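You operate a simulated robot arm through the tools that you are given. There is no shell and no other tool. Be economical: measure what you need, move in short steps, check, and stop when the job is done.

You run a simulated two-armed robot. Do the job below in one go: nothing can be reset, and whatever is moved stays where it is left.

TASK
Clamp the body with blue band in the fixture and close it up with its nozzle and nut.
Fine: both lie in the shallow tray; screw the nut home by hand; leave the other body. Let nothing fall to the floor.

It is judged by the outcome, as a careful person would: the job done as asked, and still so three seconds after it is handed in. It fails if anything else is knocked over, pushed out of place, dropped, spilled or broken.

THE ROBOT
Two 7-joint arms with fingered hands on one trunk, on a base that drives. Base frame: it is fixed to the floor where the robot stands at the start and does not move with it; the origin is under the middle of the robot, x ahead of it, y to its left, z up; the surface under the hand at the start is at about z = 880. Lengths are in mm, angles in degrees, forces in N, time in s.
The left shoulder is at the start at [79, 125, 1117], the right one opposite. With the tool pointing down near the work surface each hand reaches from about 460 to 820 mm from the robot's upright axis, wherever it stands, measured 20 degrees to its own side. Places, roughly: clamp lever with orange grip [500, 0, 1000]; crown of the body with blue band [500, -300, 1000]; fixture plate with white boxes [500, 100, 1000]; nozzle with yellow band (3x2x4 cm) [300, 0, 900]; pocket of the grey fixture [500, 100, 900]. Payload 3.6 kg a hand.
The tool frame of a hand sits at the grasp point between the pads (the TCP): z along the fingers, y along the line on which they close. The tips reach 30 mm beyond it. The gripper opens to 104 mm. The gripper's body begins 35 mm behind the TCP. The gripper is a hand of 4 fingers: y runs from the thumb to the fingers, the wrist lies at [-15, -104, -178] in the tool frame, and closing takes about 1.5 s.
Orientation is that of the tool frame in the base frame, as [roll, pitch, yaw] about the fixed x, y, z axes, in that order (R = Rz(yaw) Ry(pitch) Rx(roll)). With the fingers straight down and the wrist toward the robot, the tool's x, y and z point along [0, 1, 0], [1, 0, 0] and [0, 0, -1] of the base frame.

THE INTERFACE
- The arms move only by the tool jog_arm. It takes "left_moves", "right_moves" or both (then of equal length, played together; a hand with none holds still); each is one flat list of numbers, 6 for each row, row after row: the shift along the base's x, y, z in mm, then the turn, a rotation vector about the base's x, y, z in degrees. In form: [tx, ty, tz, ax, ay, az, tx, ty, tz, ax, ay, az, ...]. A call has 1 to 8 rows; each row is the pose to reach, as a shift and turn from the pose commanded when the call began. "left_grip" and "right_grip" are, for a hand that has rows, the finger opening in mm, from 0 to 104, set as the call begins (left out, the last holds). Rows are played at 5 a second. More than 50 mm and 8.6 degrees between two rows, or a gripper value outside its range, and nothing of the call is played. A pose out of reach is approached as far as the arm can. The call stops where the force on the tool passes 40 N (or 10 N more than at its start, if that is more) or the arm is blocked; 0.2 s more then pass. Each finger travels about 72 mm/s and halts on what it meets, pressing with about 33 N; the grip force reading is that of the motor and also rises with nothing between the fingers. The clock runs only during rows and for 0.2 s after the last one: add rows that repeat a pose to give the fingers time. The reply holds the time, the measured pose of the TCP, the force on the tool along the base axes, the opening and the grip force, in the units named above and with some noise, with the torque about the TCP (base axes, N m) and any sound that the robot's microphone picked up.
- Cameras (640 x 400 px; columns grow to the right, rows downward): "scene" is now at [198, -21.7, 1272.3]; the picture's right is [-0.23, -0.97, 0.00], its down [-0.40, 0.09, -0.91] and it looks along [0.89, -0.21, -0.41] (base axes); focal length 214 px, centre (320, 200). "left" rides on the left gripper at [-61, -92, -131] in its tool frame; the picture's right is [-0.81, -0.28, 0.52], its down [0.53, -0.71, 0.46] and it looks along [0.24, 0.64, 0.72] (tool axes); focal length 275 px, centre (320, 200). "right" rides on the right gripper at [61, -92, -130] in its tool frame; the picture's right is [-0.81, 0.28, -0.52], its down [-0.53, -0.71, 0.46] and it looks along [-0.24, 0.65, 0.72] (tool axes); focal length 275 px, centre (320, 200). There is no depth. A picture from a camera that has moved, and an enlarged one, comes with that camera's place and axes in the base frame and with its lens.
- snapshot(camera): a new picture of that camera. The clock stands still meanwhile.
- lift_body(by): slides the trunk up (or, below 0, down) by that many mm; the arms and the scene camera ride with it, the base frame stays. It gives what a move gives, with no picture.
- steer(legs): drives the robot by 1 to 6 legs, each [ahead, left, turn to the left] in mm, mm and degrees, along the robot's own axes; the way and the turn of a leg run together, so that a leg with both is an arc; at most 1500 mm and 180 degrees a leg. The arms and the cameras ride along, it lands a little off, and it stops where it bumps. It gives what a move gives.
- hand_shape(shape, hand): the hand has 4 fingers and takes this shape, open, in about a second: jaw (thumb against the fingers, like two jaws); tri (thumb and two fingers); tip (a fingertip pinch); poke (one finger out to press); point (the index stretched); flat (the hand flat); cup (the hand cupped); fist (a fist). The gripper value then closes the fingers along that shape, each until it touches; the sizes above hold for jaw. It gives what a move gives, with no picture.
- head_to(pan, tilt): turns the head with the scene camera to pan (to the left, within 80 degrees either way) and tilt (down, from -29 to 69), counted from straight ahead of the robot. It gives what a move gives.
- inspect(camera, box): a new picture of the part [left, top, right, bottom] of that camera's present view, enlarged. The clock stands still meanwhile.
- hand_in(): hands the job in; it is judged then, once.

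Go step by step. Nothing tells you exact positions but the pictures and the camera data: compare them with the known pose of the tool, close in by small moves and look again before you grip or let go. The budget is 120 turns and 108 pictures, counting those below and the enlarged ones. Unless the task says otherwise, let go and move clear before handing in, and close with one line.

The tools are called as a command line: name --argument value ..., lists and objects as JSON in quotes. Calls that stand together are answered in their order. jog_arm: Moves the arms, as the interface text tells. Its arguments: {"type":"object","properties":{"left_moves":{"type":"array"},"left_grip":{"type":"number"},"right_moves":{"type":"array"},"right_grip":{"type":"number"}},"required":[]} The other tools are called the same way: lift_body (by) slides the trunk up or down; hand_shape (shape, hand) gives the hand a shape; steer (legs) drives the base; head_to (pan, tilt) turns the head that bears the scene camera; snapshot (camera) takes a picture; inspect (camera, box) takes an enlarged picture of a part of a camera's view; hand_in () hands the job in.

At the start:

```text
t: 0.0
left_ee_pos: [462.3, 25.6, 1278.2]
left_orientation: [-180.0, 0.2, 90.0]
left_contact_force: [0.8, -0.2, -0.7]
left_torque: [0.04, -0.01, 0.02]
left_gripper_width: 103.8
left_gripper_force: 0.0
left_shape: jaw
right_ee_pos: [434.2, -346.9, 1246.3]
right_orientation: [-180.0, 0.0, 90.0]
right_contact_force: [0.2, -0.2, -0.8]
right_torque: [0.01, 0.03, -0.04]
right_gripper_width: 103.5
right_gripper_force: 0.0
right_shape: jaw
trunk travel left (down, up): [-350.0, 186.0]
robot x, y, heading: [0.3, -3.4, -0.1]
head pan, tilt: [-13.1, 24.0]
```

scene: 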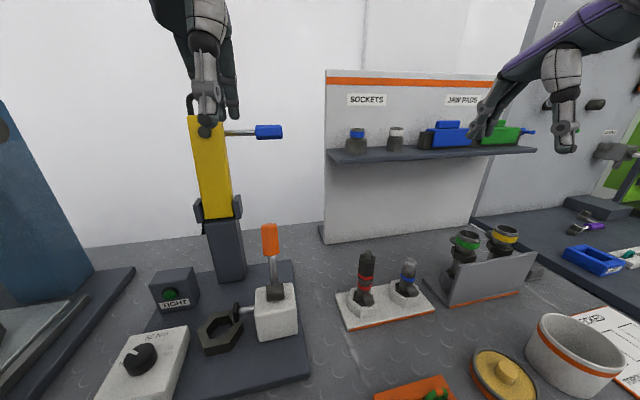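
right: 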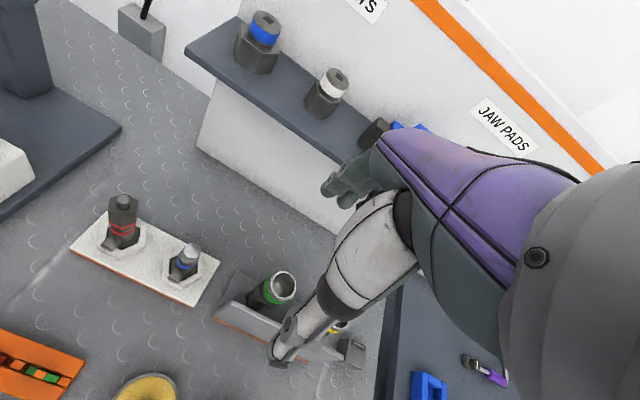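
left: 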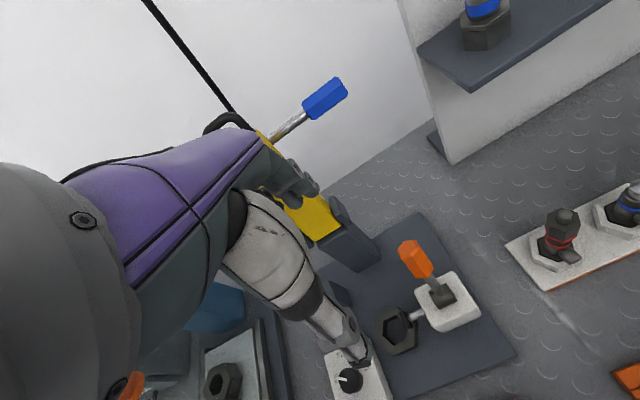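

I see the fixture with a hex pocket and an orange-grip clamp lever on the left, two bodies (red and blue band) on a white stand, and an orange tray near the robot. I'll look down to see the tray and the parts up close.

head_to --pan -10 --tilt 55

snapshot --camera "scene"

```text
t: 1.0
left_ee_pos: [463.0, 27.7, 1278.5]
left_orientation: [-180.0, 0.0, 90.1]
left_contact_force: [0.1, 0.5, -0.2]
left_torque: [-0.02, -0.01, 0.02]
left_gripper_width: 104.0
left_gripper_force: 0.1
left_shape: jaw
right_ee_pos: [433.7, -346.7, 1245.1]
right_orientation: [180.0, 0.1, 90.0]
right_contact_force: [-0.2, -0.3, 0.1]
right_torque: [-0.02, 0.01, -0.01]
right_gripper_width: 103.9
right_gripper_force: 0.1
right_shape: jaw
trunk travel left (down, up): [-350.0, 186.0]
robot x, y, heading: [1.0, -2.8, -0.2]
head pan, tilt: [-10.0, 55.0]
```

```text
104 pictures are left
camera scene: at [179.0, -13.3, 1226.7], right [-0.17, -0.98, 0.0], down [-0.81, 0.14, -0.57], along [0.57, -0.1, -0.82], focal length 214 px, centre (320, 200)
```

scene: 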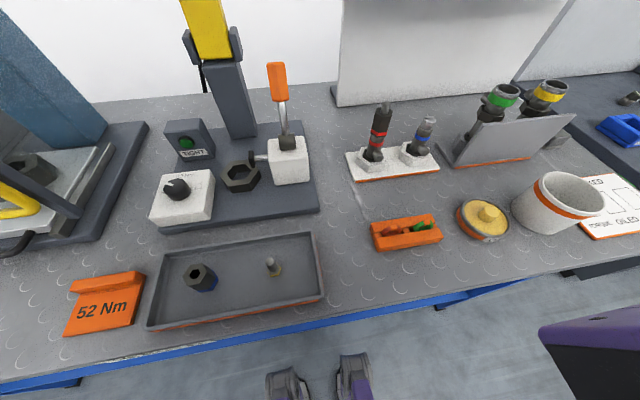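

inspect --camera "scene" --box '[140, 110, 340, 340]'

inspect --camera "scene" --box '[330, 80, 490, 260]'

inspect --camera "scene" --box '[220, 50, 320, 200]'

```text
1.74 times, centred on (240, 225) of scene
camera zoom: at [179.0, -13.3, 1226.7], right [-0.17, -0.98, 0.0], down [-0.81, 0.14, -0.57], along [0.57, -0.1, -0.82], focal length 373 px, centre (459, 156)
```

zoom: 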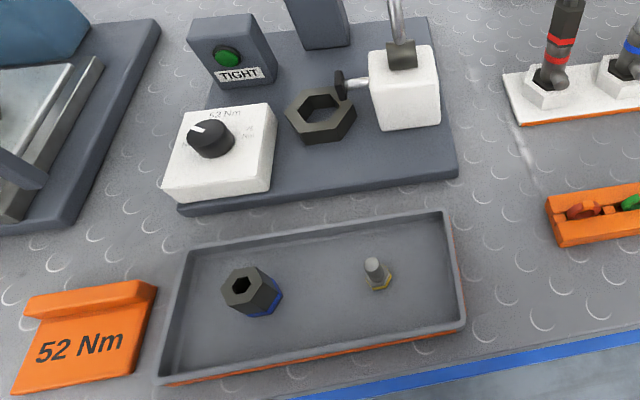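

```text
2.22 times, centred on (410, 170) of scene
camera zoom: at [179.0, -13.3, 1226.7], right [-0.17, -0.98, 0.0], down [-0.81, 0.14, -0.57], along [0.57, -0.1, -0.82], focal length 477 px, centre (120, 267)
```

zoom: 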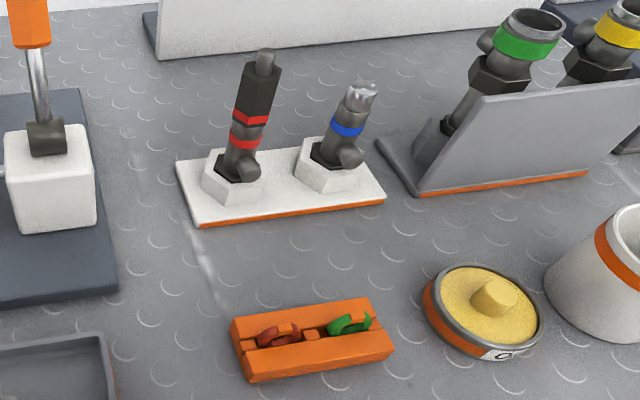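

```text
2.67 times, centred on (270, 125) of scene
camera zoom: at [179.0, -13.3, 1226.7], right [-0.17, -0.98, 0.0], down [-0.81, 0.14, -0.57], along [0.57, -0.1, -0.82], focal length 572 px, centre (453, 400)
```

zoom: 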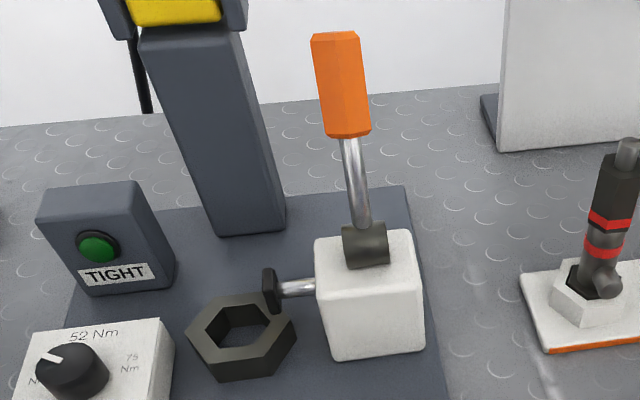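

Rough places: nut (292,141), nozzle (286,41), pocket (483,90), body (486,-273). I'll look closer with the wrist cameras before moving.

inspect --camera "right" --box '[60, 170, 240, 310]'

inspect --camera "left" --box '[310, 220, 530, 390]'

```text
2.86 times, centred on (150, 240) of right
camera zoom: at [342.3, -285.7, 1376.6], right [0.28, -0.81, 0.52], down [-0.71, -0.53, -0.46], along [0.65, -0.24, -0.72], focal length 786 px, centre (806, 86)
```

zoom: 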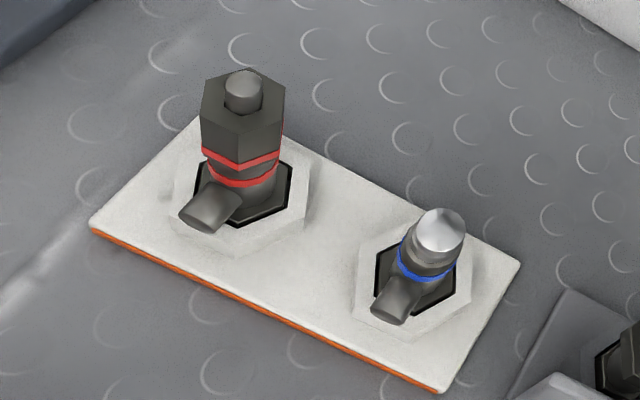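

```text
2.35 times, centred on (420, 305) of left
camera zoom: at [371.7, -34.5, 1410.0], right [-0.27, -0.81, -0.52], down [-0.71, 0.53, -0.46], along [0.64, 0.24, -0.73], focal length 648 px, centre (85, -47)
```

zoom: 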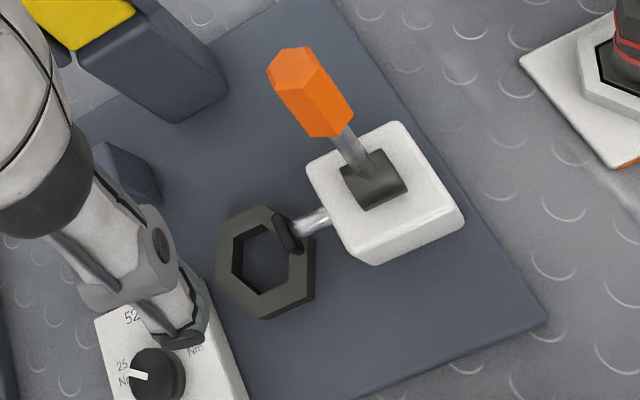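

The lever stands upright on its block, with the plunger pointing to the pocket. I'll back the base up 220 mm so tray, fixture and body are all within reach.

steer --legs '[[-220, 0, 0]]'

jog_arm --right_moves '[45, 10, -20, 0, 0, 0, 90, 20, -50, 0, 0, 0, 130, 30, -75, 0, 0, 0, 165, 40, -100, 0, 0, 0, 175, 40, -100, 0, 0, 0]' --left_moves '[20, 5, -40, 0, 0, 0, 40, 10, -80, 0, 0, 0, 70, 10, -120, 0, 0, 0, 90, 10, -150, 0, 0, 0, 90, 10, -180, 0, 0, 0]'

snapshot --camera "right"

snapshot --camera "left"

```text
t: 2.6
left_ee_pos: [244.3, 25.3, 1278.2]
left_orientation: [-180.0, -0.1, 89.9]
left_contact_force: [0.0, 0.1, 1.2]
left_torque: [0.02, -0.01, -0.02]
left_gripper_width: 103.6
left_gripper_force: 0.1
left_shape: jaw
right_ee_pos: [212.0, -347.3, 1244.7]
right_orientation: [-180.0, -0.1, 89.9]
right_contact_force: [0.1, 0.9, 1.2]
right_torque: [0.02, 0.0, 0.01]
right_gripper_width: 103.7
right_gripper_force: 0.0
right_shape: jaw
trunk travel left (down, up): [-350.0, 186.0]
robot x, y, heading: [-218.2, 3.6, -0.1]
head pan, tilt: [-10.0, 55.0]
```

```text
refused: row 1 steps farther than a row can; nothing moved
```

```text
98 pictures are left
camera right: at [121.5, -286.6, 1376.6], right [0.27, -0.81, 0.52], down [-0.71, -0.53, -0.46], along [0.64, -0.25, -0.72], focal length 275 px, centre (320, 200)
```

right: 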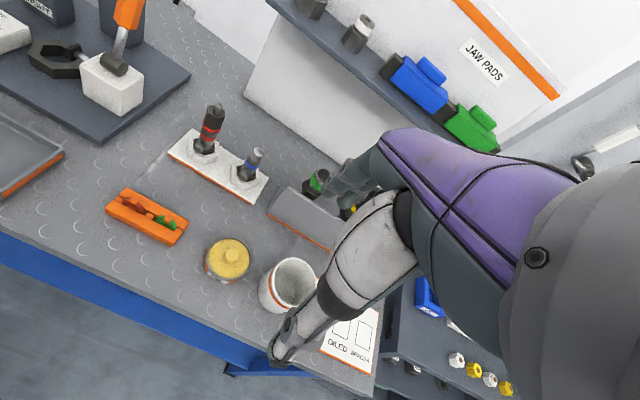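

```text
97 pictures are left
camera left: at [151.8, -35.4, 1410.1], right [-0.28, -0.81, -0.52], down [-0.71, 0.53, -0.46], along [0.65, 0.24, -0.72], focal length 275 px, centre (320, 200)
```

left: 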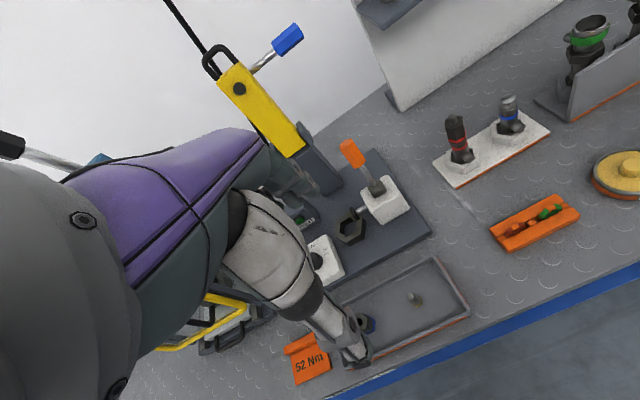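

The step size was just over the limit, so I'll use smaller steps and move both hands to viewing positions.

jog_arm --right_moves '[35, 8, -23, 0, 0, 0, 70, 16, -46, 0, 0, 0, 105, 24, -69, 0, 0, 0, 140, 32, -92, 0, 0, 0, 175, 40, -115, 0, 0, 0]' --left_moves '[20, 3, -36, 0, 0, 0, 40, 6, -72, 0, 0, 0, 60, 9, -108, 0, 0, 0, 80, 12, -144, 0, 0, 0, 100, 15, -180, 0, 0, 0]'

snapshot --camera "right"

snapshot --camera "left"

```text
t: 3.9
left_ee_pos: [345.1, 40.4, 1097.5]
left_orientation: [-179.9, 0.1, 89.9]
left_contact_force: [0.8, -0.9, -0.6]
left_torque: [0.02, 0.04, 0.01]
left_gripper_width: 103.5
left_gripper_force: 0.1
left_shape: jaw
right_ee_pos: [385.9, -309.2, 1128.6]
right_orientation: [180.0, 0.0, 89.7]
right_contact_force: [0.2, -0.1, 0.1]
right_torque: [0.01, 0.02, 0.01]
right_gripper_width: 103.6
right_gripper_force: 0.1
right_shape: jaw
trunk travel left (down, up): [-350.0, 186.0]
robot x, y, heading: [-220.6, 2.4, -0.2]
head pan, tilt: [-10.0, 55.0]
```

```text
96 pictures are left
camera right: at [294.9, -248.0, 1260.2], right [0.27, -0.81, 0.52], down [-0.71, -0.53, -0.46], along [0.64, -0.25, -0.72], focal length 275 px, centre (320, 200)
```

right: 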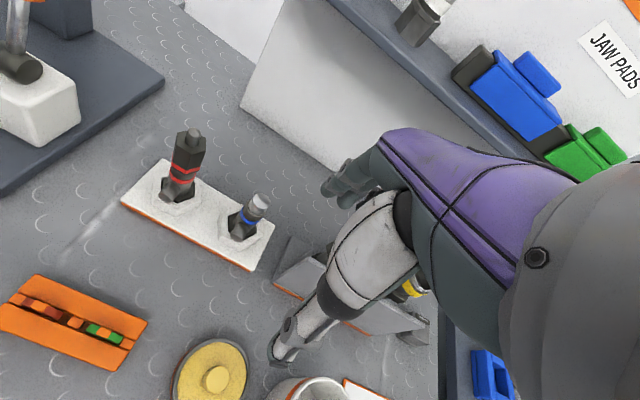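

```text
95 pictures are left
camera left: at [253.8, -19.5, 1228.8], right [-0.28, -0.81, -0.52], down [-0.71, 0.53, -0.45], along [0.64, 0.24, -0.73], focal length 275 px, centre (320, 200)
```

left: 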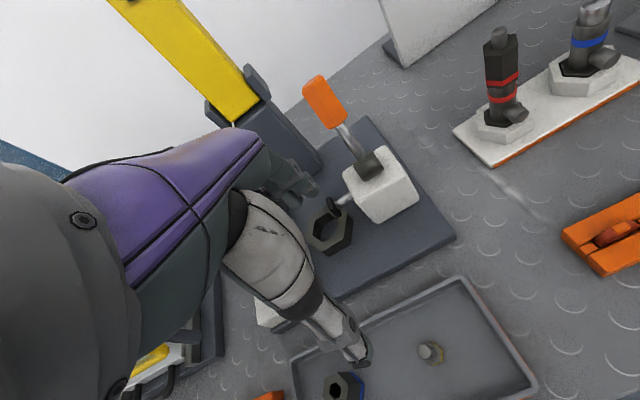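

inspect --camera "right" --box '[130, 120, 290, 280]'

inspect --camera "left" --box '[290, 60, 450, 260]'

inspect --camera "left" --box '[300, 300, 480, 400]'

inspect --camera "left" --box '[460, 0, 640, 160]'

```text
2.50 times, centred on (210, 200) of right
camera zoom: at [294.9, -248.0, 1260.2], right [0.27, -0.81, 0.52], down [-0.71, -0.53, -0.46], along [0.64, -0.25, -0.72], focal length 688 px, centre (595, 200)
```

zoom: 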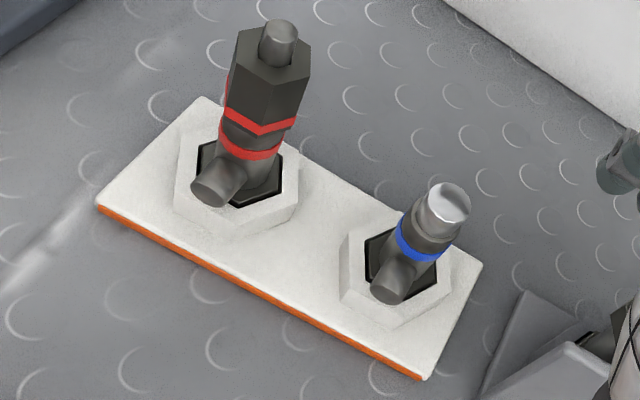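

```text
2.00 times, centred on (370, 160) of left
camera zoom: at [253.8, -19.5, 1228.8], right [-0.28, -0.81, -0.52], down [-0.71, 0.53, -0.45], along [0.64, 0.24, -0.73], focal length 551 px, centre (220, 280)
```

zoom: 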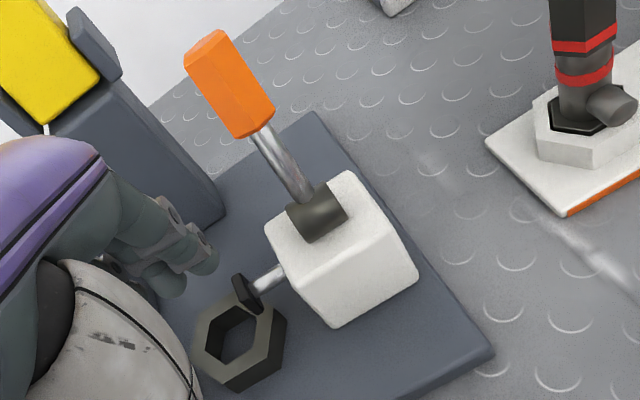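

```text
3.56 times, centred on (390, 350) of left
camera zoom: at [253.8, -19.5, 1228.8], right [-0.28, -0.81, -0.52], down [-0.71, 0.53, -0.45], along [0.64, 0.24, -0.73], focal length 979 px, centre (71, -333)
```

zoom: 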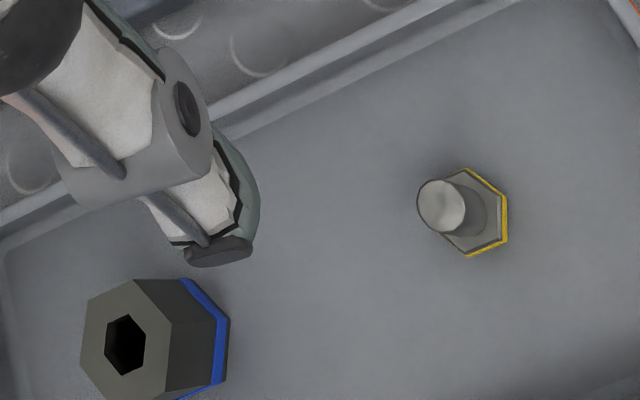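

```text
2.50 times, centred on (550, 80) of left
camera zoom: at [253.8, -19.5, 1228.8], right [-0.28, -0.81, -0.52], down [-0.71, 0.53, -0.45], along [0.64, 0.24, -0.73], focal length 688 px, centre (-255, 500)
```

zoom: 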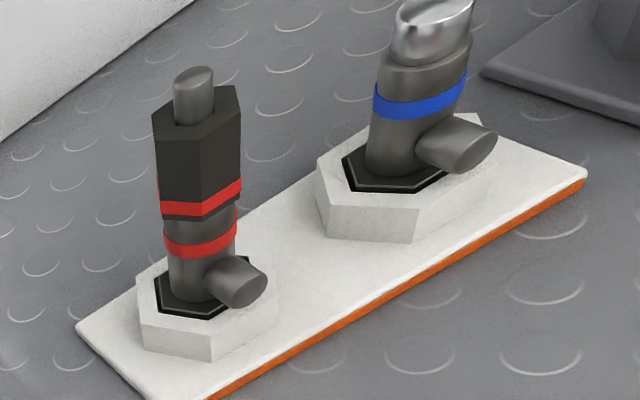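

The nozzle stands flange-down and the nut stands band-down in the tray, both already upright. The body's side port faces the robot. I need to know which way the clamp lever swings.

inspect --camera "right" --box '[0, 0, 170, 170]'

head_to --pan 8 --tilt 38

snapshot --camera "scene"

```text
2.35 times, centred on (85, 85) of right
camera zoom: at [294.9, -248.0, 1260.2], right [0.27, -0.81, 0.52], down [-0.71, -0.53, -0.46], along [0.64, -0.25, -0.72], focal length 648 px, centre (873, 471)
```

zoom: 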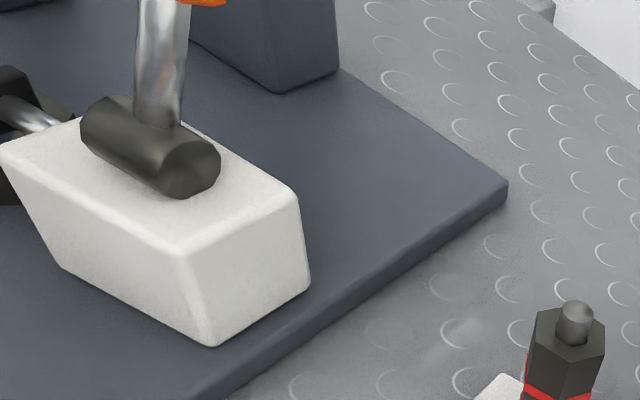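

```text
t: 4.7
left_ee_pos: [343.9, 41.9, 1098.3]
left_orientation: [-179.9, 0.0, 89.9]
left_contact_force: [-0.7, 0.2, -1.3]
left_torque: [-0.01, -0.03, 0.01]
left_gripper_width: 103.6
left_gripper_force: 0.1
left_shape: jaw
right_ee_pos: [384.6, -308.6, 1129.1]
right_orientation: [179.9, 0.0, 89.7]
right_contact_force: [0.0, -0.5, 0.4]
right_torque: [0.02, -0.01, 0.0]
right_gripper_width: 103.4
right_gripper_force: 0.2
right_shape: jaw
trunk travel left (down, up): [-350.0, 186.0]
robot x, y, heading: [-216.9, -2.3, -0.3]
head pan, tilt: [8.0, 38.0]
```

```text
89 pictures are left
camera scene: at [-25.8, 10.8, 1250.2], right [0.14, -0.99, 0.0], down [-0.61, -0.08, -0.79], along [0.78, 0.11, -0.62], focal length 214 px, centre (320, 200)
```

scene: 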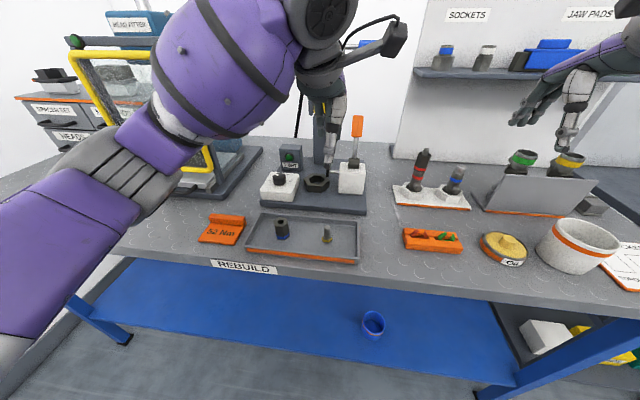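

The lever hub's axis runs along y, so the lever swings toward or away from the robot. I'll bring the right hand over the blue body, turned about 80° so the fingers clear the side port, and look at it from close up.

jog_arm --right_moves '[7, 2, 0, 0, 0, 8, 14, 4, 0, 0, 0, 16, 21, 6, 0, 0, 0, 24, 28, 8, 0, 0, 0, 32, 35, 10, 0, 0, 0, 40, 42, 12, 0, 0, 0, 48, 50, 14, 0, 0, 0, 56, 55, 16, 0, 0, 0, 64]' --right_grip 60

snapshot --camera "right"

snapshot --camera "scene"

```text
t: 6.5
left_ee_pos: [344.2, 39.6, 1098.7]
left_orientation: [-179.9, 0.0, 89.9]
left_contact_force: [-0.3, -0.3, 0.4]
left_torque: [-0.01, 0.01, 0.03]
left_gripper_width: 103.7
left_gripper_force: 0.1
left_shape: jaw
right_ee_pos: [422.2, -290.8, 1123.4]
right_orientation: [179.9, -0.1, 153.8]
right_contact_force: [-0.2, -0.4, 0.5]
right_torque: [0.01, 0.0, -0.02]
right_gripper_width: 60.1
right_gripper_force: 0.1
right_shape: jaw
right hand out of reach, approached as far as the arm can: row 7, 8
trunk travel left (down, up): [-350.0, 186.0]
robot x, y, heading: [-218.4, 5.7, -0.3]
head pan, tilt: [8.0, 38.0]
```

```text
88 pictures are left
camera right: at [326.5, -346.9, 1253.1], right [0.85, -0.11, 0.52], down [0.16, -0.87, -0.46], along [0.5, 0.47, -0.72], focal length 275 px, centre (320, 200)
```

right: 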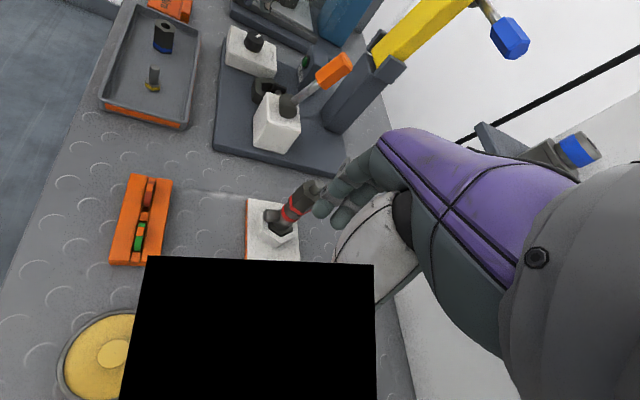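

```text
87 pictures are left
camera scene: at [-25.7, 11.3, 1250.3], right [0.14, -0.99, 0.0], down [-0.61, -0.08, -0.79], along [0.78, 0.11, -0.62], focal length 214 px, centre (320, 200)
```

scene: 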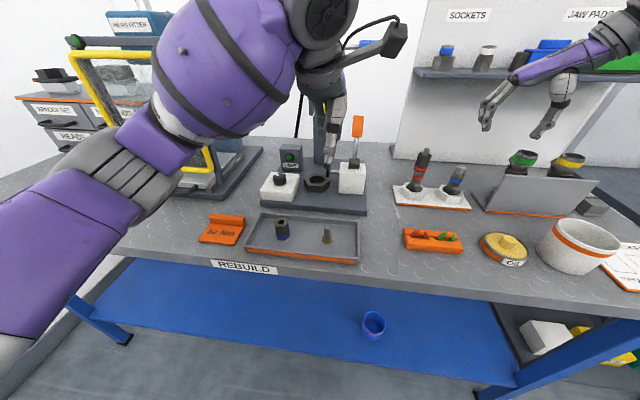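

The turned hand is near its reach limit, so I'll raise the left hand out of the way and drive closer. I'll also look again, because an odd black patch blocked that picture.

jog_arm --left_moves '[-10, 20, 40, 0, 0, 0, -25, 45, 80, 0, 0, 0, -40, 70, 115, 0, 0, 0]'

steer --legs '[[90, -90, 0]]'

snapshot --camera "right"

```text
t: 7.3
left_ee_pos: [304.9, 108.5, 1214.3]
left_orientation: [-179.9, 0.1, 89.9]
left_contact_force: [0.1, 0.5, 0.3]
left_torque: [-0.02, -0.04, 0.01]
left_gripper_width: 103.5
left_gripper_force: 0.0
left_shape: jaw
right_ee_pos: [421.3, -291.0, 1123.0]
right_orientation: [-180.0, 0.1, 153.9]
right_contact_force: [0.5, 0.4, 0.0]
right_torque: [-0.01, -0.02, -0.02]
right_gripper_width: 60.4
right_gripper_force: 0.1
right_shape: jaw
trunk travel left (down, up): [-350.0, 186.0]
robot x, y, heading: [-219.9, 0.5, -0.0]
head pan, tilt: [8.0, 38.0]
```

```text
t: 8.7
left_ee_pos: [396.0, 18.2, 1214.5]
left_orientation: [-179.9, 0.1, 89.9]
left_contact_force: [0.5, 0.1, -0.3]
left_torque: [-0.02, 0.01, 0.01]
left_gripper_width: 103.6
left_gripper_force: 0.0
left_shape: jaw
right_ee_pos: [512.2, -382.2, 1122.5]
right_orientation: [180.0, 0.0, 153.9]
right_contact_force: [0.3, -0.2, -0.8]
right_torque: [0.03, 0.02, 0.0]
right_gripper_width: 60.1
right_gripper_force: 0.0
right_shape: jaw
trunk travel left (down, up): [-350.0, 186.0]
robot x, y, heading: [-126.3, -90.0, -0.0]
head pan, tilt: [8.0, 38.0]
```

```text
86 pictures are left
camera right: at [417.2, -437.1, 1253.0], right [0.85, -0.11, 0.52], down [0.16, -0.87, -0.46], along [0.5, 0.47, -0.72], focal length 275 px, centre (320, 200)
```

right: 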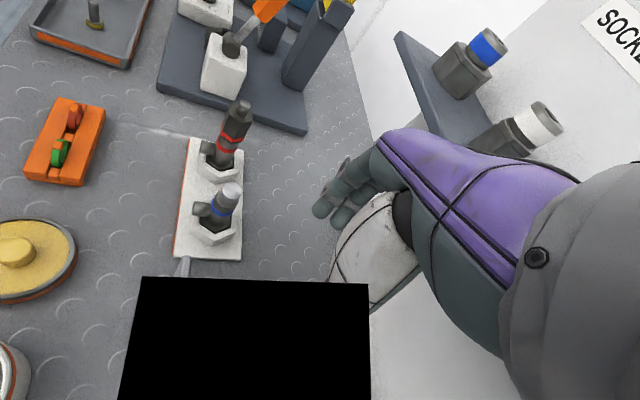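

I'll move over the body and finish the turn, keeping well above it, then check alignment.

jog_arm --right_moves '[-7, 28, 0, 0, 0, 4, -14, 56, 0, 0, 0, 8, -21, 84, 0, 0, 0, 12, -28, 111, 0, 0, 0, 16, -28, 111, 0, 0, 0, 16]'

snapshot --camera "right"

head_to --pan -12 --tilt 32

inspect --camera "scene" --box '[200, 80, 440, 280]'

```text
t: 9.9
left_ee_pos: [395.8, 18.3, 1213.8]
left_orientation: [-180.0, -0.1, 90.0]
left_contact_force: [0.7, -0.1, -1.1]
left_torque: [-0.01, 0.02, 0.04]
left_gripper_width: 104.0
left_gripper_force: 0.1
left_shape: jaw
right_ee_pos: [482.3, -268.2, 1123.1]
right_orientation: [-180.0, 0.0, 169.8]
right_contact_force: [0.5, 0.2, -0.2]
right_torque: [0.02, 0.03, -0.01]
right_gripper_width: 60.3
right_gripper_force: 0.1
right_shape: jaw
trunk travel left (down, up): [-350.0, 186.0]
robot x, y, heading: [-126.3, -86.5, -0.2]
head pan, tilt: [8.0, 38.0]
```

```text
85 pictures are left
camera right: at [405.4, -347.8, 1254.3], right [0.85, 0.13, 0.52], down [0.4, -0.8, -0.46], along [0.35, 0.59, -0.72], focal length 275 px, centre (320, 200)
```

right: 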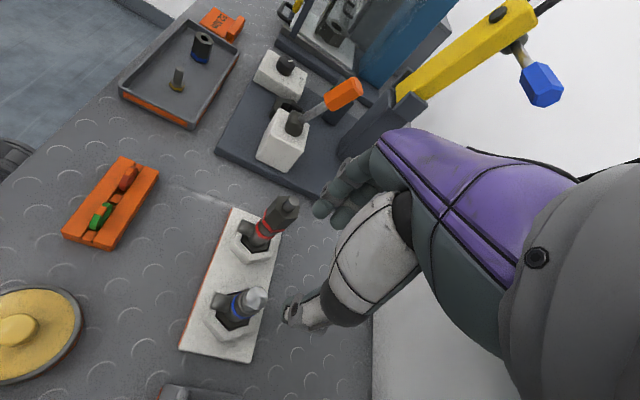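

```text
t: 10.8
left_ee_pos: [395.6, 18.5, 1213.7]
left_orientation: [180.0, -0.1, 89.8]
left_contact_force: [-0.3, 0.5, 0.0]
left_torque: [-0.01, 0.02, -0.01]
left_gripper_width: 103.7
left_gripper_force: 0.1
left_shape: jaw
right_ee_pos: [482.1, -268.6, 1122.5]
right_orientation: [-180.0, -0.1, 169.9]
right_contact_force: [1.6, 0.9, 0.7]
right_torque: [0.0, -0.03, -0.02]
right_gripper_width: 60.3
right_gripper_force: 0.0
right_shape: jaw
trunk travel left (down, up): [-350.0, 186.0]
robot x, y, heading: [-127.8, -91.5, -0.4]
head pan, tilt: [-12.0, 32.0]
```

```text
2.00 times, centred on (320, 180) of scene
camera zoom: at [66.5, -109.6, 1259.5], right [-0.21, -0.98, 0.0], down [-0.52, 0.11, -0.85], along [0.83, -0.18, -0.53], focal length 429 px, centre (320, 240)
```

zoom: 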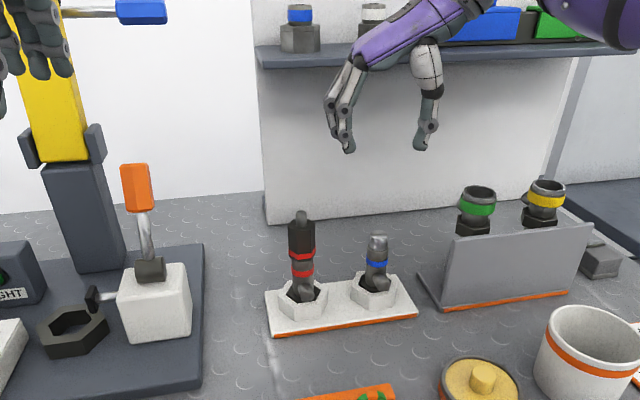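

The hand is above the body, and two views agree on about (483.5, -271.5) with the crown near z = 988. I'll check the port and hex orientation up close.

inspect --camera "right" --box '[170, 180, 330, 380]'

inspect --camera "right" --box '[210, 60, 370, 200]'

```text
2.00 times, centred on (250, 280) of right
camera zoom: at [405.6, -347.8, 1254.3], right [0.85, 0.13, 0.52], down [0.4, -0.8, -0.46], along [0.35, 0.59, -0.72], focal length 551 px, centre (460, 40)
```

zoom: 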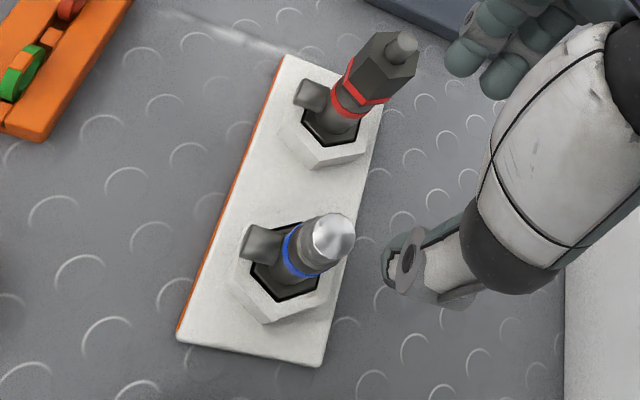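

```text
2.86 times, centred on (290, 130) of right
camera zoom: at [405.6, -347.8, 1254.3], right [0.85, 0.13, 0.52], down [0.4, -0.8, -0.46], along [0.35, 0.59, -0.72], focal length 786 px, centre (406, 400)
```

zoom: 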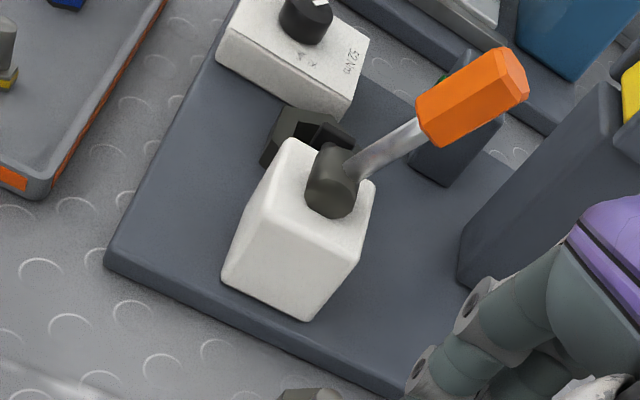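

The stand's hex and the fixture pocket share the same orientation (vertices along ±y), and the port points along -x. I'll descend around the body with the fingers at ±y.

jog_arm --right_moves '[1, -3, -40, 0, 0, 0, 1, -3, -80, 0, 0, 0, 1, -3, -115, 0, 0, 0, 1, -3, -138, 0, 0, 0, 1, -3, -138, 0, 0, 0]'

snapshot --camera "right"

inspect --camera "scene" --box '[260, 120, 420, 250]'

```text
t: 11.9
left_ee_pos: [395.8, 18.4, 1214.5]
left_orientation: [-179.9, 0.0, 89.9]
left_contact_force: [0.0, -0.1, 0.2]
left_torque: [-0.03, -0.02, 0.01]
left_gripper_width: 103.5
left_gripper_force: 0.0
left_shape: jaw
right_ee_pos: [484.2, -270.7, 983.7]
right_orientation: [179.9, -0.1, 169.9]
right_contact_force: [0.6, 0.3, 0.4]
right_torque: [0.01, 0.02, -0.01]
right_gripper_width: 60.2
right_gripper_force: 0.0
right_shape: jaw
trunk travel left (down, up): [-350.0, 186.0]
robot x, y, heading: [-130.2, -89.2, -0.1]
head pan, tilt: [-12.0, 32.0]
```

```text
81 pictures are left
camera right: at [408.4, -350.5, 1114.2], right [0.85, 0.13, 0.52], down [0.4, -0.8, -0.46], along [0.35, 0.59, -0.72], focal length 275 px, centre (320, 200)
```

right: 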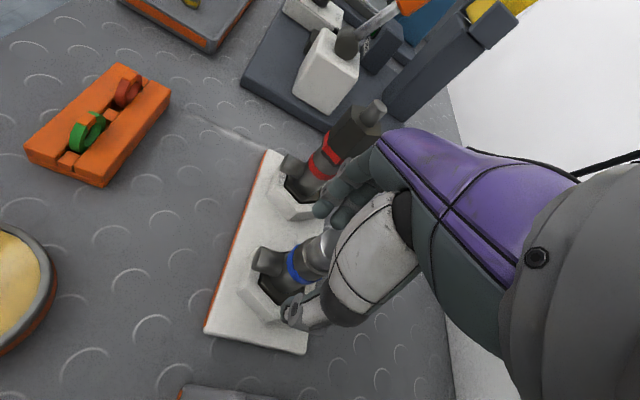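

```text
3.08 times, centred on (340, 185) of scene
camera zoom: at [66.4, -109.7, 1259.5], right [-0.21, -0.98, 0.0], down [-0.52, 0.11, -0.85], along [0.83, -0.18, -0.53], focal length 660 px, centre (258, 246)
```

zoom: 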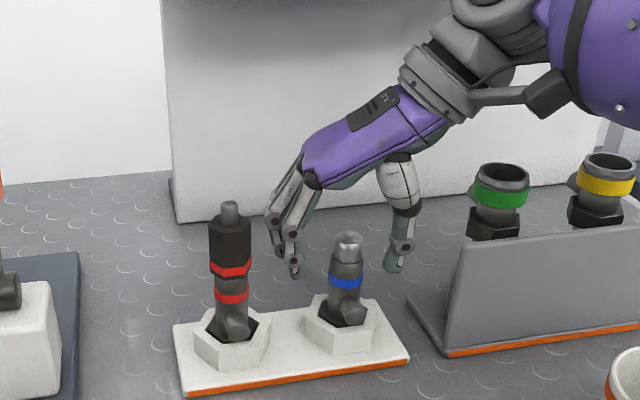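

The hand straddles the body well. I'll go 14 mm lower and close gently.

jog_arm --right_moves '[0, -1, -14, 0, 0, 0, 0, -1, -14, 0, 0, 0]'

jog_arm --right_moves '[0, 0, 0, 0, 0, 0, 0, 0, 0, 0, 0, 0, 0, 0, 0, 0, 0, 0, 0, 0, 0, 0, 0, 0, 0, 0, 0, 0, 0, 0, 0, 0, 0, 0, 0, 0]' --right_grip 10

inspect --camera "scene" --box '[260, 120, 420, 250]'

inspect --camera "right" --box '[180, 140, 380, 360]'

```text
t: 12.6
left_ee_pos: [396.4, 18.3, 1214.6]
left_orientation: [-179.9, -0.1, 89.8]
left_contact_force: [-0.8, -0.4, 0.3]
left_torque: [0.01, 0.01, 0.0]
left_gripper_width: 103.9
left_gripper_force: 0.0
left_shape: jaw
right_ee_pos: [484.0, -272.6, 968.8]
right_orientation: [-180.0, 0.1, 169.9]
right_contact_force: [-0.1, 0.0, 0.0]
right_torque: [-0.01, -0.01, 0.01]
right_gripper_width: 60.5
right_gripper_force: 0.0
right_shape: jaw
trunk travel left (down, up): [-350.0, 186.0]
robot x, y, heading: [-128.0, -89.7, -0.4]
head pan, tilt: [-12.0, 32.0]
```

```text
t: 13.9
left_ee_pos: [396.9, 19.5, 1214.4]
left_orientation: [180.0, 0.0, 89.9]
left_contact_force: [-0.8, 0.1, 0.0]
left_torque: [0.0, -0.01, -0.03]
left_gripper_width: 103.7
left_gripper_force: 0.0
left_shape: jaw
right_ee_pos: [483.7, -272.3, 969.8]
right_orientation: [180.0, 0.0, 169.9]
right_contact_force: [-0.4, -0.7, -0.4]
right_torque: [-0.02, 0.0, 0.0]
right_gripper_width: 17.9
right_gripper_force: 32.5
right_shape: jaw
trunk travel left (down, up): [-350.0, 186.0]
robot x, y, heading: [-127.3, -89.8, -0.2]
head pan, tilt: [-12.0, 32.0]
```

```text
3.08 times, centred on (340, 185) of scene
camera zoom: at [66.5, -109.8, 1259.5], right [-0.21, -0.98, 0.0], down [-0.52, 0.11, -0.85], along [0.83, -0.18, -0.53], focal length 660 px, centre (258, 246)
```

zoom: 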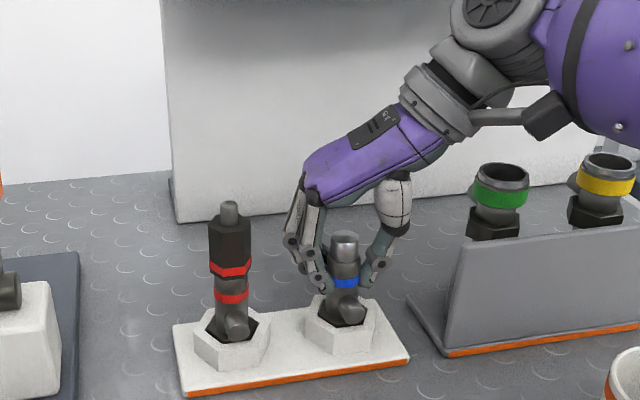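

```text
1.82 times, centred on (280, 250) of right
camera zoom: at [408.3, -352.8, 1099.9], right [0.85, 0.13, 0.52], down [0.4, -0.8, -0.46], along [0.35, 0.59, -0.72], focal length 500 px, centre (393, 109)
```

zoom: 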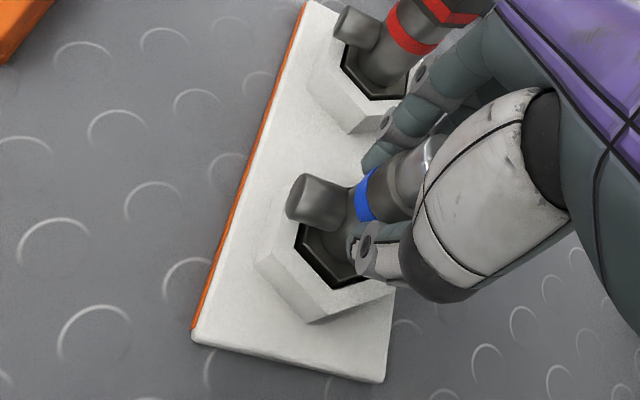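

The body is gripped, at opening 18 mm and 32 N. Now I'll lift it straight up out of the stand.

jog_arm --right_moves '[0, 0, 10, 0, 0, 0, 0, 0, 25, 0, 0, 0, 0, 0, 45, 0, 0, 0, 0, 0, 75, 0, 0, 0, 0, 0, 105, 0, 0, 0, 0, 0, 130, 0, 0, 0]'

snapshot --camera "scene"

inspect --camera "right" --box '[180, 140, 380, 360]'

```text
t: 15.3
left_ee_pos: [395.7, 18.5, 1214.3]
left_orientation: [-180.0, -0.1, 89.9]
left_contact_force: [-0.3, -0.4, -0.1]
left_torque: [0.01, 0.0, 0.04]
left_gripper_width: 103.6
left_gripper_force: 0.0
left_shape: jaw
right_ee_pos: [484.1, -270.3, 1099.6]
right_orientation: [179.9, -0.1, 169.9]
right_contact_force: [-0.4, -0.2, -2.8]
right_torque: [-0.03, 0.01, -0.01]
right_gripper_width: 17.8
right_gripper_force: 32.8
right_shape: jaw
trunk travel left (down, up): [-350.0, 186.0]
robot x, y, heading: [-128.5, -91.6, -0.5]
head pan, tilt: [-12.0, 32.0]
```

```text
77 pictures are left
camera scene: at [66.4, -109.5, 1259.5], right [-0.21, -0.98, 0.0], down [-0.52, 0.11, -0.85], along [0.83, -0.18, -0.53], focal length 214 px, centre (320, 200)
```

scene: 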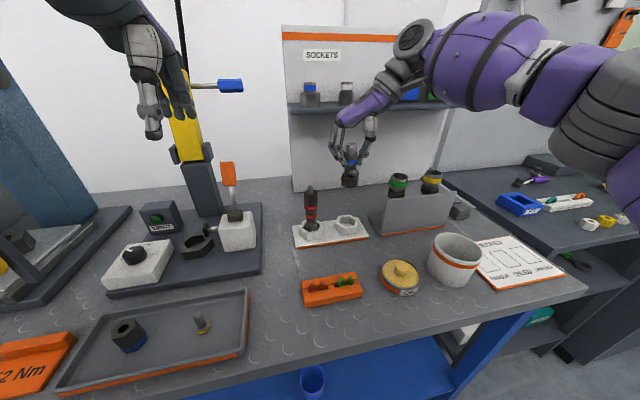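

```text
1.82 times, centred on (280, 250) of right
camera zoom: at [408.0, -350.8, 1230.8], right [0.85, 0.13, 0.52], down [0.4, -0.8, -0.46], along [0.35, 0.59, -0.72], focal length 500 px, centre (393, 109)
```

zoom: 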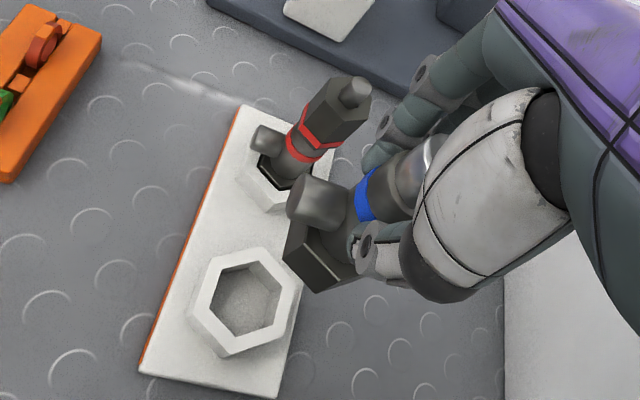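

The body is clear of the stand. I'll raise it further, pull the left hand back, and drive back and left toward the fixture.

jog_arm --right_moves '[0, 0, 30, 0, 0, 0, -10, 0, 60, 0, 0, 0, -25, 0, 80, 0, 0, 0]' --left_moves '[-30, 0, 0, 0, 0, 0, -60, 0, 10, 0, 0, 0, -80, 0, 20, 0, 0, 0]'

steer --legs '[[-70, 0, 0], [0, 150, 0]]'

jog_arm --right_moves '[0, 0, 0, 0, 0, -8, 0, 0, 0, 0, 0, -16, 0, 0, 0, 0, 0, -24, 0, 0, 0, 0, 0, -32, 0, 0, 0, 0, 0, -40, 0, 0, 0, 0, 0, -48, 0, 0, 0, 0, 0, -56, 0, 0, 0, 0, 0, -60]'

head_to --pan 5 --tilt 40

snapshot --camera "scene"

```text
t: 16.1
left_ee_pos: [315.1, 21.7, 1236.6]
left_orientation: [-179.9, 0.2, 89.9]
left_contact_force: [-0.4, 0.1, -0.4]
left_torque: [-0.02, 0.03, 0.0]
left_gripper_width: 103.7
left_gripper_force: 0.0
left_shape: jaw
right_ee_pos: [459.0, -271.9, 1181.6]
right_orientation: [179.9, 0.1, 169.7]
right_contact_force: [-0.9, 0.5, -2.3]
right_torque: [-0.02, 0.01, -0.01]
right_gripper_width: 17.7
right_gripper_force: 32.8
right_shape: jaw
right hand out of reach, approached as far as the arm can: row 1, 2
trunk travel left (down, up): [-350.0, 186.0]
robot x, y, heading: [-129.4, -86.5, -0.6]
head pan, tilt: [-12.0, 32.0]
```

```text
t: 18.8
left_ee_pos: [243.4, 176.7, 1235.6]
left_orientation: [180.0, 0.0, 90.1]
left_contact_force: [-0.3, -0.1, -0.5]
left_torque: [0.0, 0.02, -0.03]
left_gripper_width: 104.0
left_gripper_force: 0.1
left_shape: jaw
right_ee_pos: [388.7, -114.7, 1181.1]
right_orientation: [179.8, -0.1, 169.7]
right_contact_force: [0.1, -0.7, -2.8]
right_torque: [-0.01, 0.0, 0.01]
right_gripper_width: 17.7
right_gripper_force: 33.2
right_shape: jaw
trunk travel left (down, up): [-350.0, 186.0]
robot x, y, heading: [-204.4, 66.4, 0.0]
head pan, tilt: [-12.0, 32.0]
```

```text
t: 20.6
left_ee_pos: [242.6, 176.2, 1237.3]
left_orientation: [-179.9, 0.0, 90.2]
left_contact_force: [-0.5, -0.8, 0.0]
left_torque: [0.01, -0.01, -0.02]
left_gripper_width: 103.8
left_gripper_force: 0.2
left_shape: jaw
right_ee_pos: [386.8, -116.4, 1181.6]
right_orientation: [179.7, 0.1, 109.6]
right_contact_force: [-0.9, 0.3, -2.4]
right_torque: [-0.01, 0.02, -0.02]
right_gripper_width: 17.8
right_gripper_force: 33.0
right_shape: jaw
trunk travel left (down, up): [-350.0, 186.0]
robot x, y, heading: [-203.9, 64.6, 0.3]
head pan, tilt: [-12.0, 32.0]
```

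```text
t: 21.4
left_ee_pos: [243.1, 176.9, 1236.9]
left_orientation: [180.0, 0.0, 90.1]
left_contact_force: [-0.7, 1.1, -0.3]
left_torque: [0.0, -0.01, -0.01]
left_gripper_width: 103.7
left_gripper_force: 0.0
left_shape: jaw
right_ee_pos: [388.9, -117.5, 1181.4]
right_orientation: [179.9, 0.0, 109.7]
right_contact_force: [-0.2, 0.4, -2.5]
right_torque: [0.03, 0.02, 0.01]
right_gripper_width: 17.9
right_gripper_force: 32.8
right_shape: jaw
trunk travel left (down, up): [-350.0, 186.0]
robot x, y, heading: [-199.4, 64.0, -0.1]
head pan, tilt: [5.0, 40.0]
```

```text
75 pictures are left
camera scene: at [-9.2, 72.0, 1247.3], right [0.09, -1.0, 0.0], down [-0.64, -0.06, -0.77], along [0.76, 0.07, -0.64], focal length 214 px, centre (320, 200)
```

scene: 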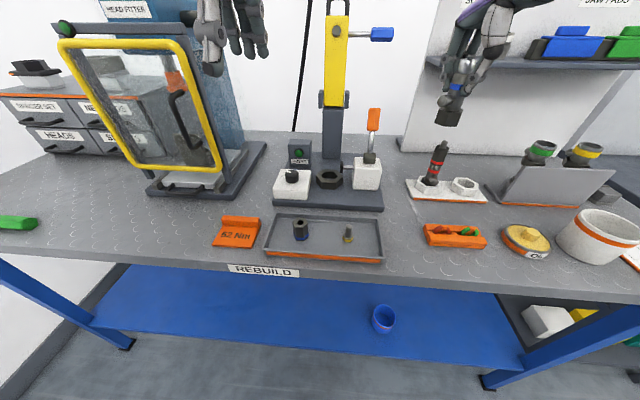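

Good view of the fixture from here. I'll zoom in to measure the pocket and the pad.

inspect --camera "scene" --box '[270, 95, 400, 215]'

inspect --camera "left" --box '[300, 100, 640, 400]'

```text
3.33 times, centred on (335, 155) of scene
camera zoom: at [-9.2, 72.0, 1247.3], right [0.09, -1.0, 0.0], down [-0.64, -0.06, -0.77], along [0.76, 0.07, -0.64], focal length 715 px, centre (270, 350)
```

zoom: 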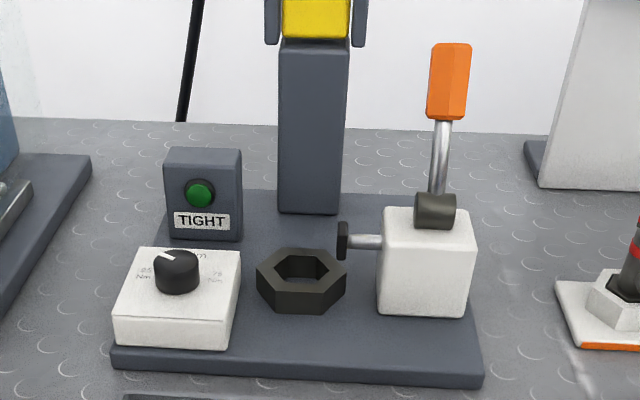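

```text
1.33 times, centred on (470, 250) of left
camera zoom: at [151.7, 114.8, 1367.0], right [-0.27, -0.81, -0.52], down [-0.71, 0.53, -0.46], along [0.64, 0.24, -0.73], focal length 367 px, centre (120, 133)
```

zoom: 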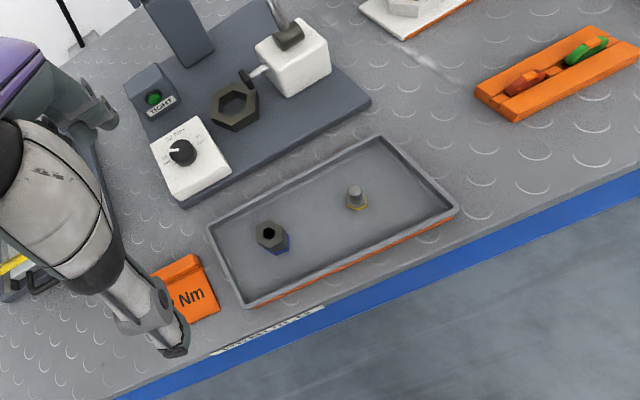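

My best estimate of the pocket centre is (481, 88) with its rim near z = 917. I'll carry the body there in front of the lever and hover above the pocket.

jog_arm --right_moves '[0, 41, 0, 0, 0, 0, 0, 82, 0, 0, 0, 0, 0, 123, 0, 0, 0, 0, 0, 164, 0, 0, 0, 0, 0, 205, 0, 0, 0, 0, 40, 205, -20, 0, 0, 0, 75, 205, -50, 0, 0, 0, 92, 205, -85, 0, 0, 0]'

inspect --camera "scene" --box '[260, 60, 420, 220]'

snapshot --camera "right"

snapshot --camera "left"

```text
t: 23.2
left_ee_pos: [243.1, 174.8, 1234.5]
left_orientation: [-179.7, 0.0, 90.2]
left_contact_force: [0.1, -0.5, -0.1]
left_torque: [0.03, 0.02, -0.01]
left_gripper_width: 103.8
left_gripper_force: 0.0
left_shape: jaw
right_ee_pos: [407.0, -9.0, 1104.4]
right_orientation: [179.9, 0.0, 109.7]
right_contact_force: [-0.3, -0.7, -2.8]
right_torque: [0.04, 0.04, 0.02]
right_gripper_width: 17.9
right_gripper_force: 33.3
right_shape: jaw
right hand out of reach, approached as far as the arm can: row 3, 4, 5, 6, 7, 8
trunk travel left (down, up): [-350.0, 186.0]
robot x, y, heading: [-205.7, 66.3, 0.1]
head pan, tilt: [5.0, 40.0]
```

```text
2.50 times, centred on (340, 140) of scene
camera zoom: at [-7.2, 71.4, 1246.9], right [0.09, -1.0, 0.0], down [-0.64, -0.06, -0.76], along [0.76, 0.07, -0.64], focal length 536 px, centre (270, 350)
```

zoom: 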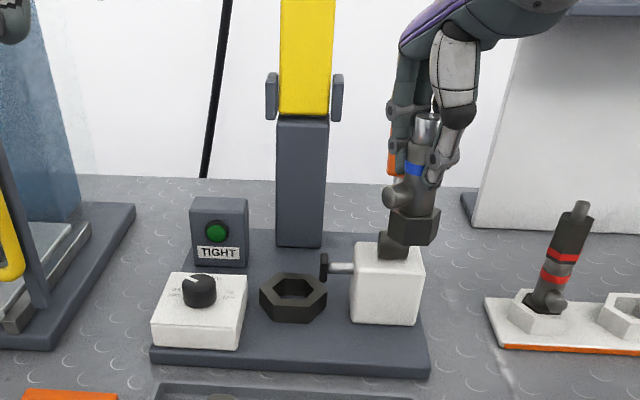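

```text
71 pictures are left
camera right: at [299.7, 17.2, 1235.0], right [0.53, -0.67, 0.52], down [-0.49, -0.74, -0.46], along [0.69, -0.01, -0.72], focal length 275 px, centre (320, 200)
```

right: 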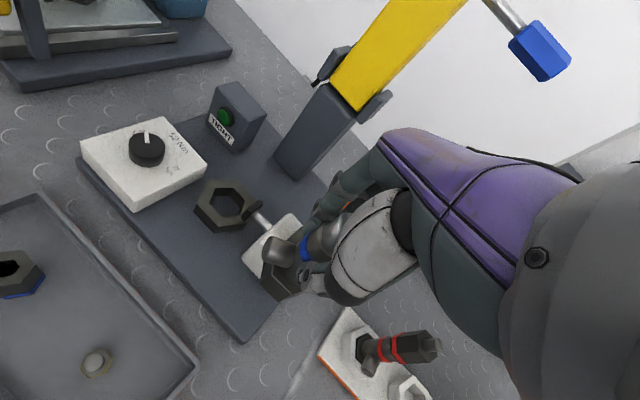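

```text
70 pictures are left
camera left: at [154.0, 114.0, 1366.3], right [-0.28, -0.81, -0.52], down [-0.72, 0.53, -0.45], along [0.64, 0.24, -0.73], focal length 275 px, centre (320, 200)
```

left: 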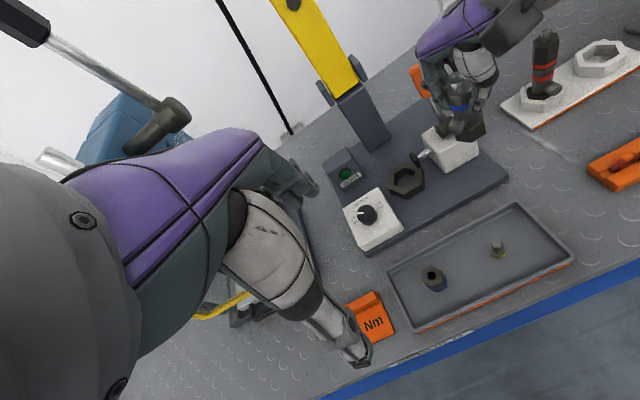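

The right arm can't cross the body that far, so I'll drive left until the pocket sits on the right arm's side.

jog_arm --right_moves '[-15, 0, 15, 0, 0, 0, -25, 0, 30, 0, 0, 0]'

steer --legs '[[0, 170, 0]]'

```text
t: 23.8
left_ee_pos: [242.3, 175.7, 1236.3]
left_orientation: [180.0, 0.0, 90.1]
left_contact_force: [-0.9, -0.4, -0.2]
left_torque: [-0.02, -0.02, 0.0]
left_gripper_width: 103.9
left_gripper_force: 0.0
left_shape: jaw
right_ee_pos: [379.0, -9.3, 1134.1]
right_orientation: [179.8, 0.0, 109.7]
right_contact_force: [-0.2, 0.4, -2.8]
right_torque: [0.02, -0.02, -0.02]
right_gripper_width: 17.7
right_gripper_force: 32.6
right_shape: jaw
trunk travel left (down, up): [-350.0, 186.0]
robot x, y, heading: [-200.2, 63.4, -0.1]
head pan, tilt: [5.0, 40.0]
```

```text
t: 25.9
left_ee_pos: [243.1, 345.9, 1236.0]
left_orientation: [179.9, 0.0, 90.1]
left_contact_force: [1.1, -0.1, 0.2]
left_torque: [-0.03, 0.05, -0.02]
left_gripper_width: 103.9
left_gripper_force: 0.1
left_shape: jaw
right_ee_pos: [380.7, 160.3, 1135.8]
right_orientation: [180.0, 0.0, 109.7]
right_contact_force: [-0.3, -0.4, -3.0]
right_torque: [-0.01, 0.0, 0.01]
right_gripper_width: 17.9
right_gripper_force: 33.3
right_shape: jaw
trunk travel left (down, up): [-350.0, 186.0]
robot x, y, heading: [-198.2, 233.4, 0.2]
head pan, tilt: [5.0, 40.0]
```

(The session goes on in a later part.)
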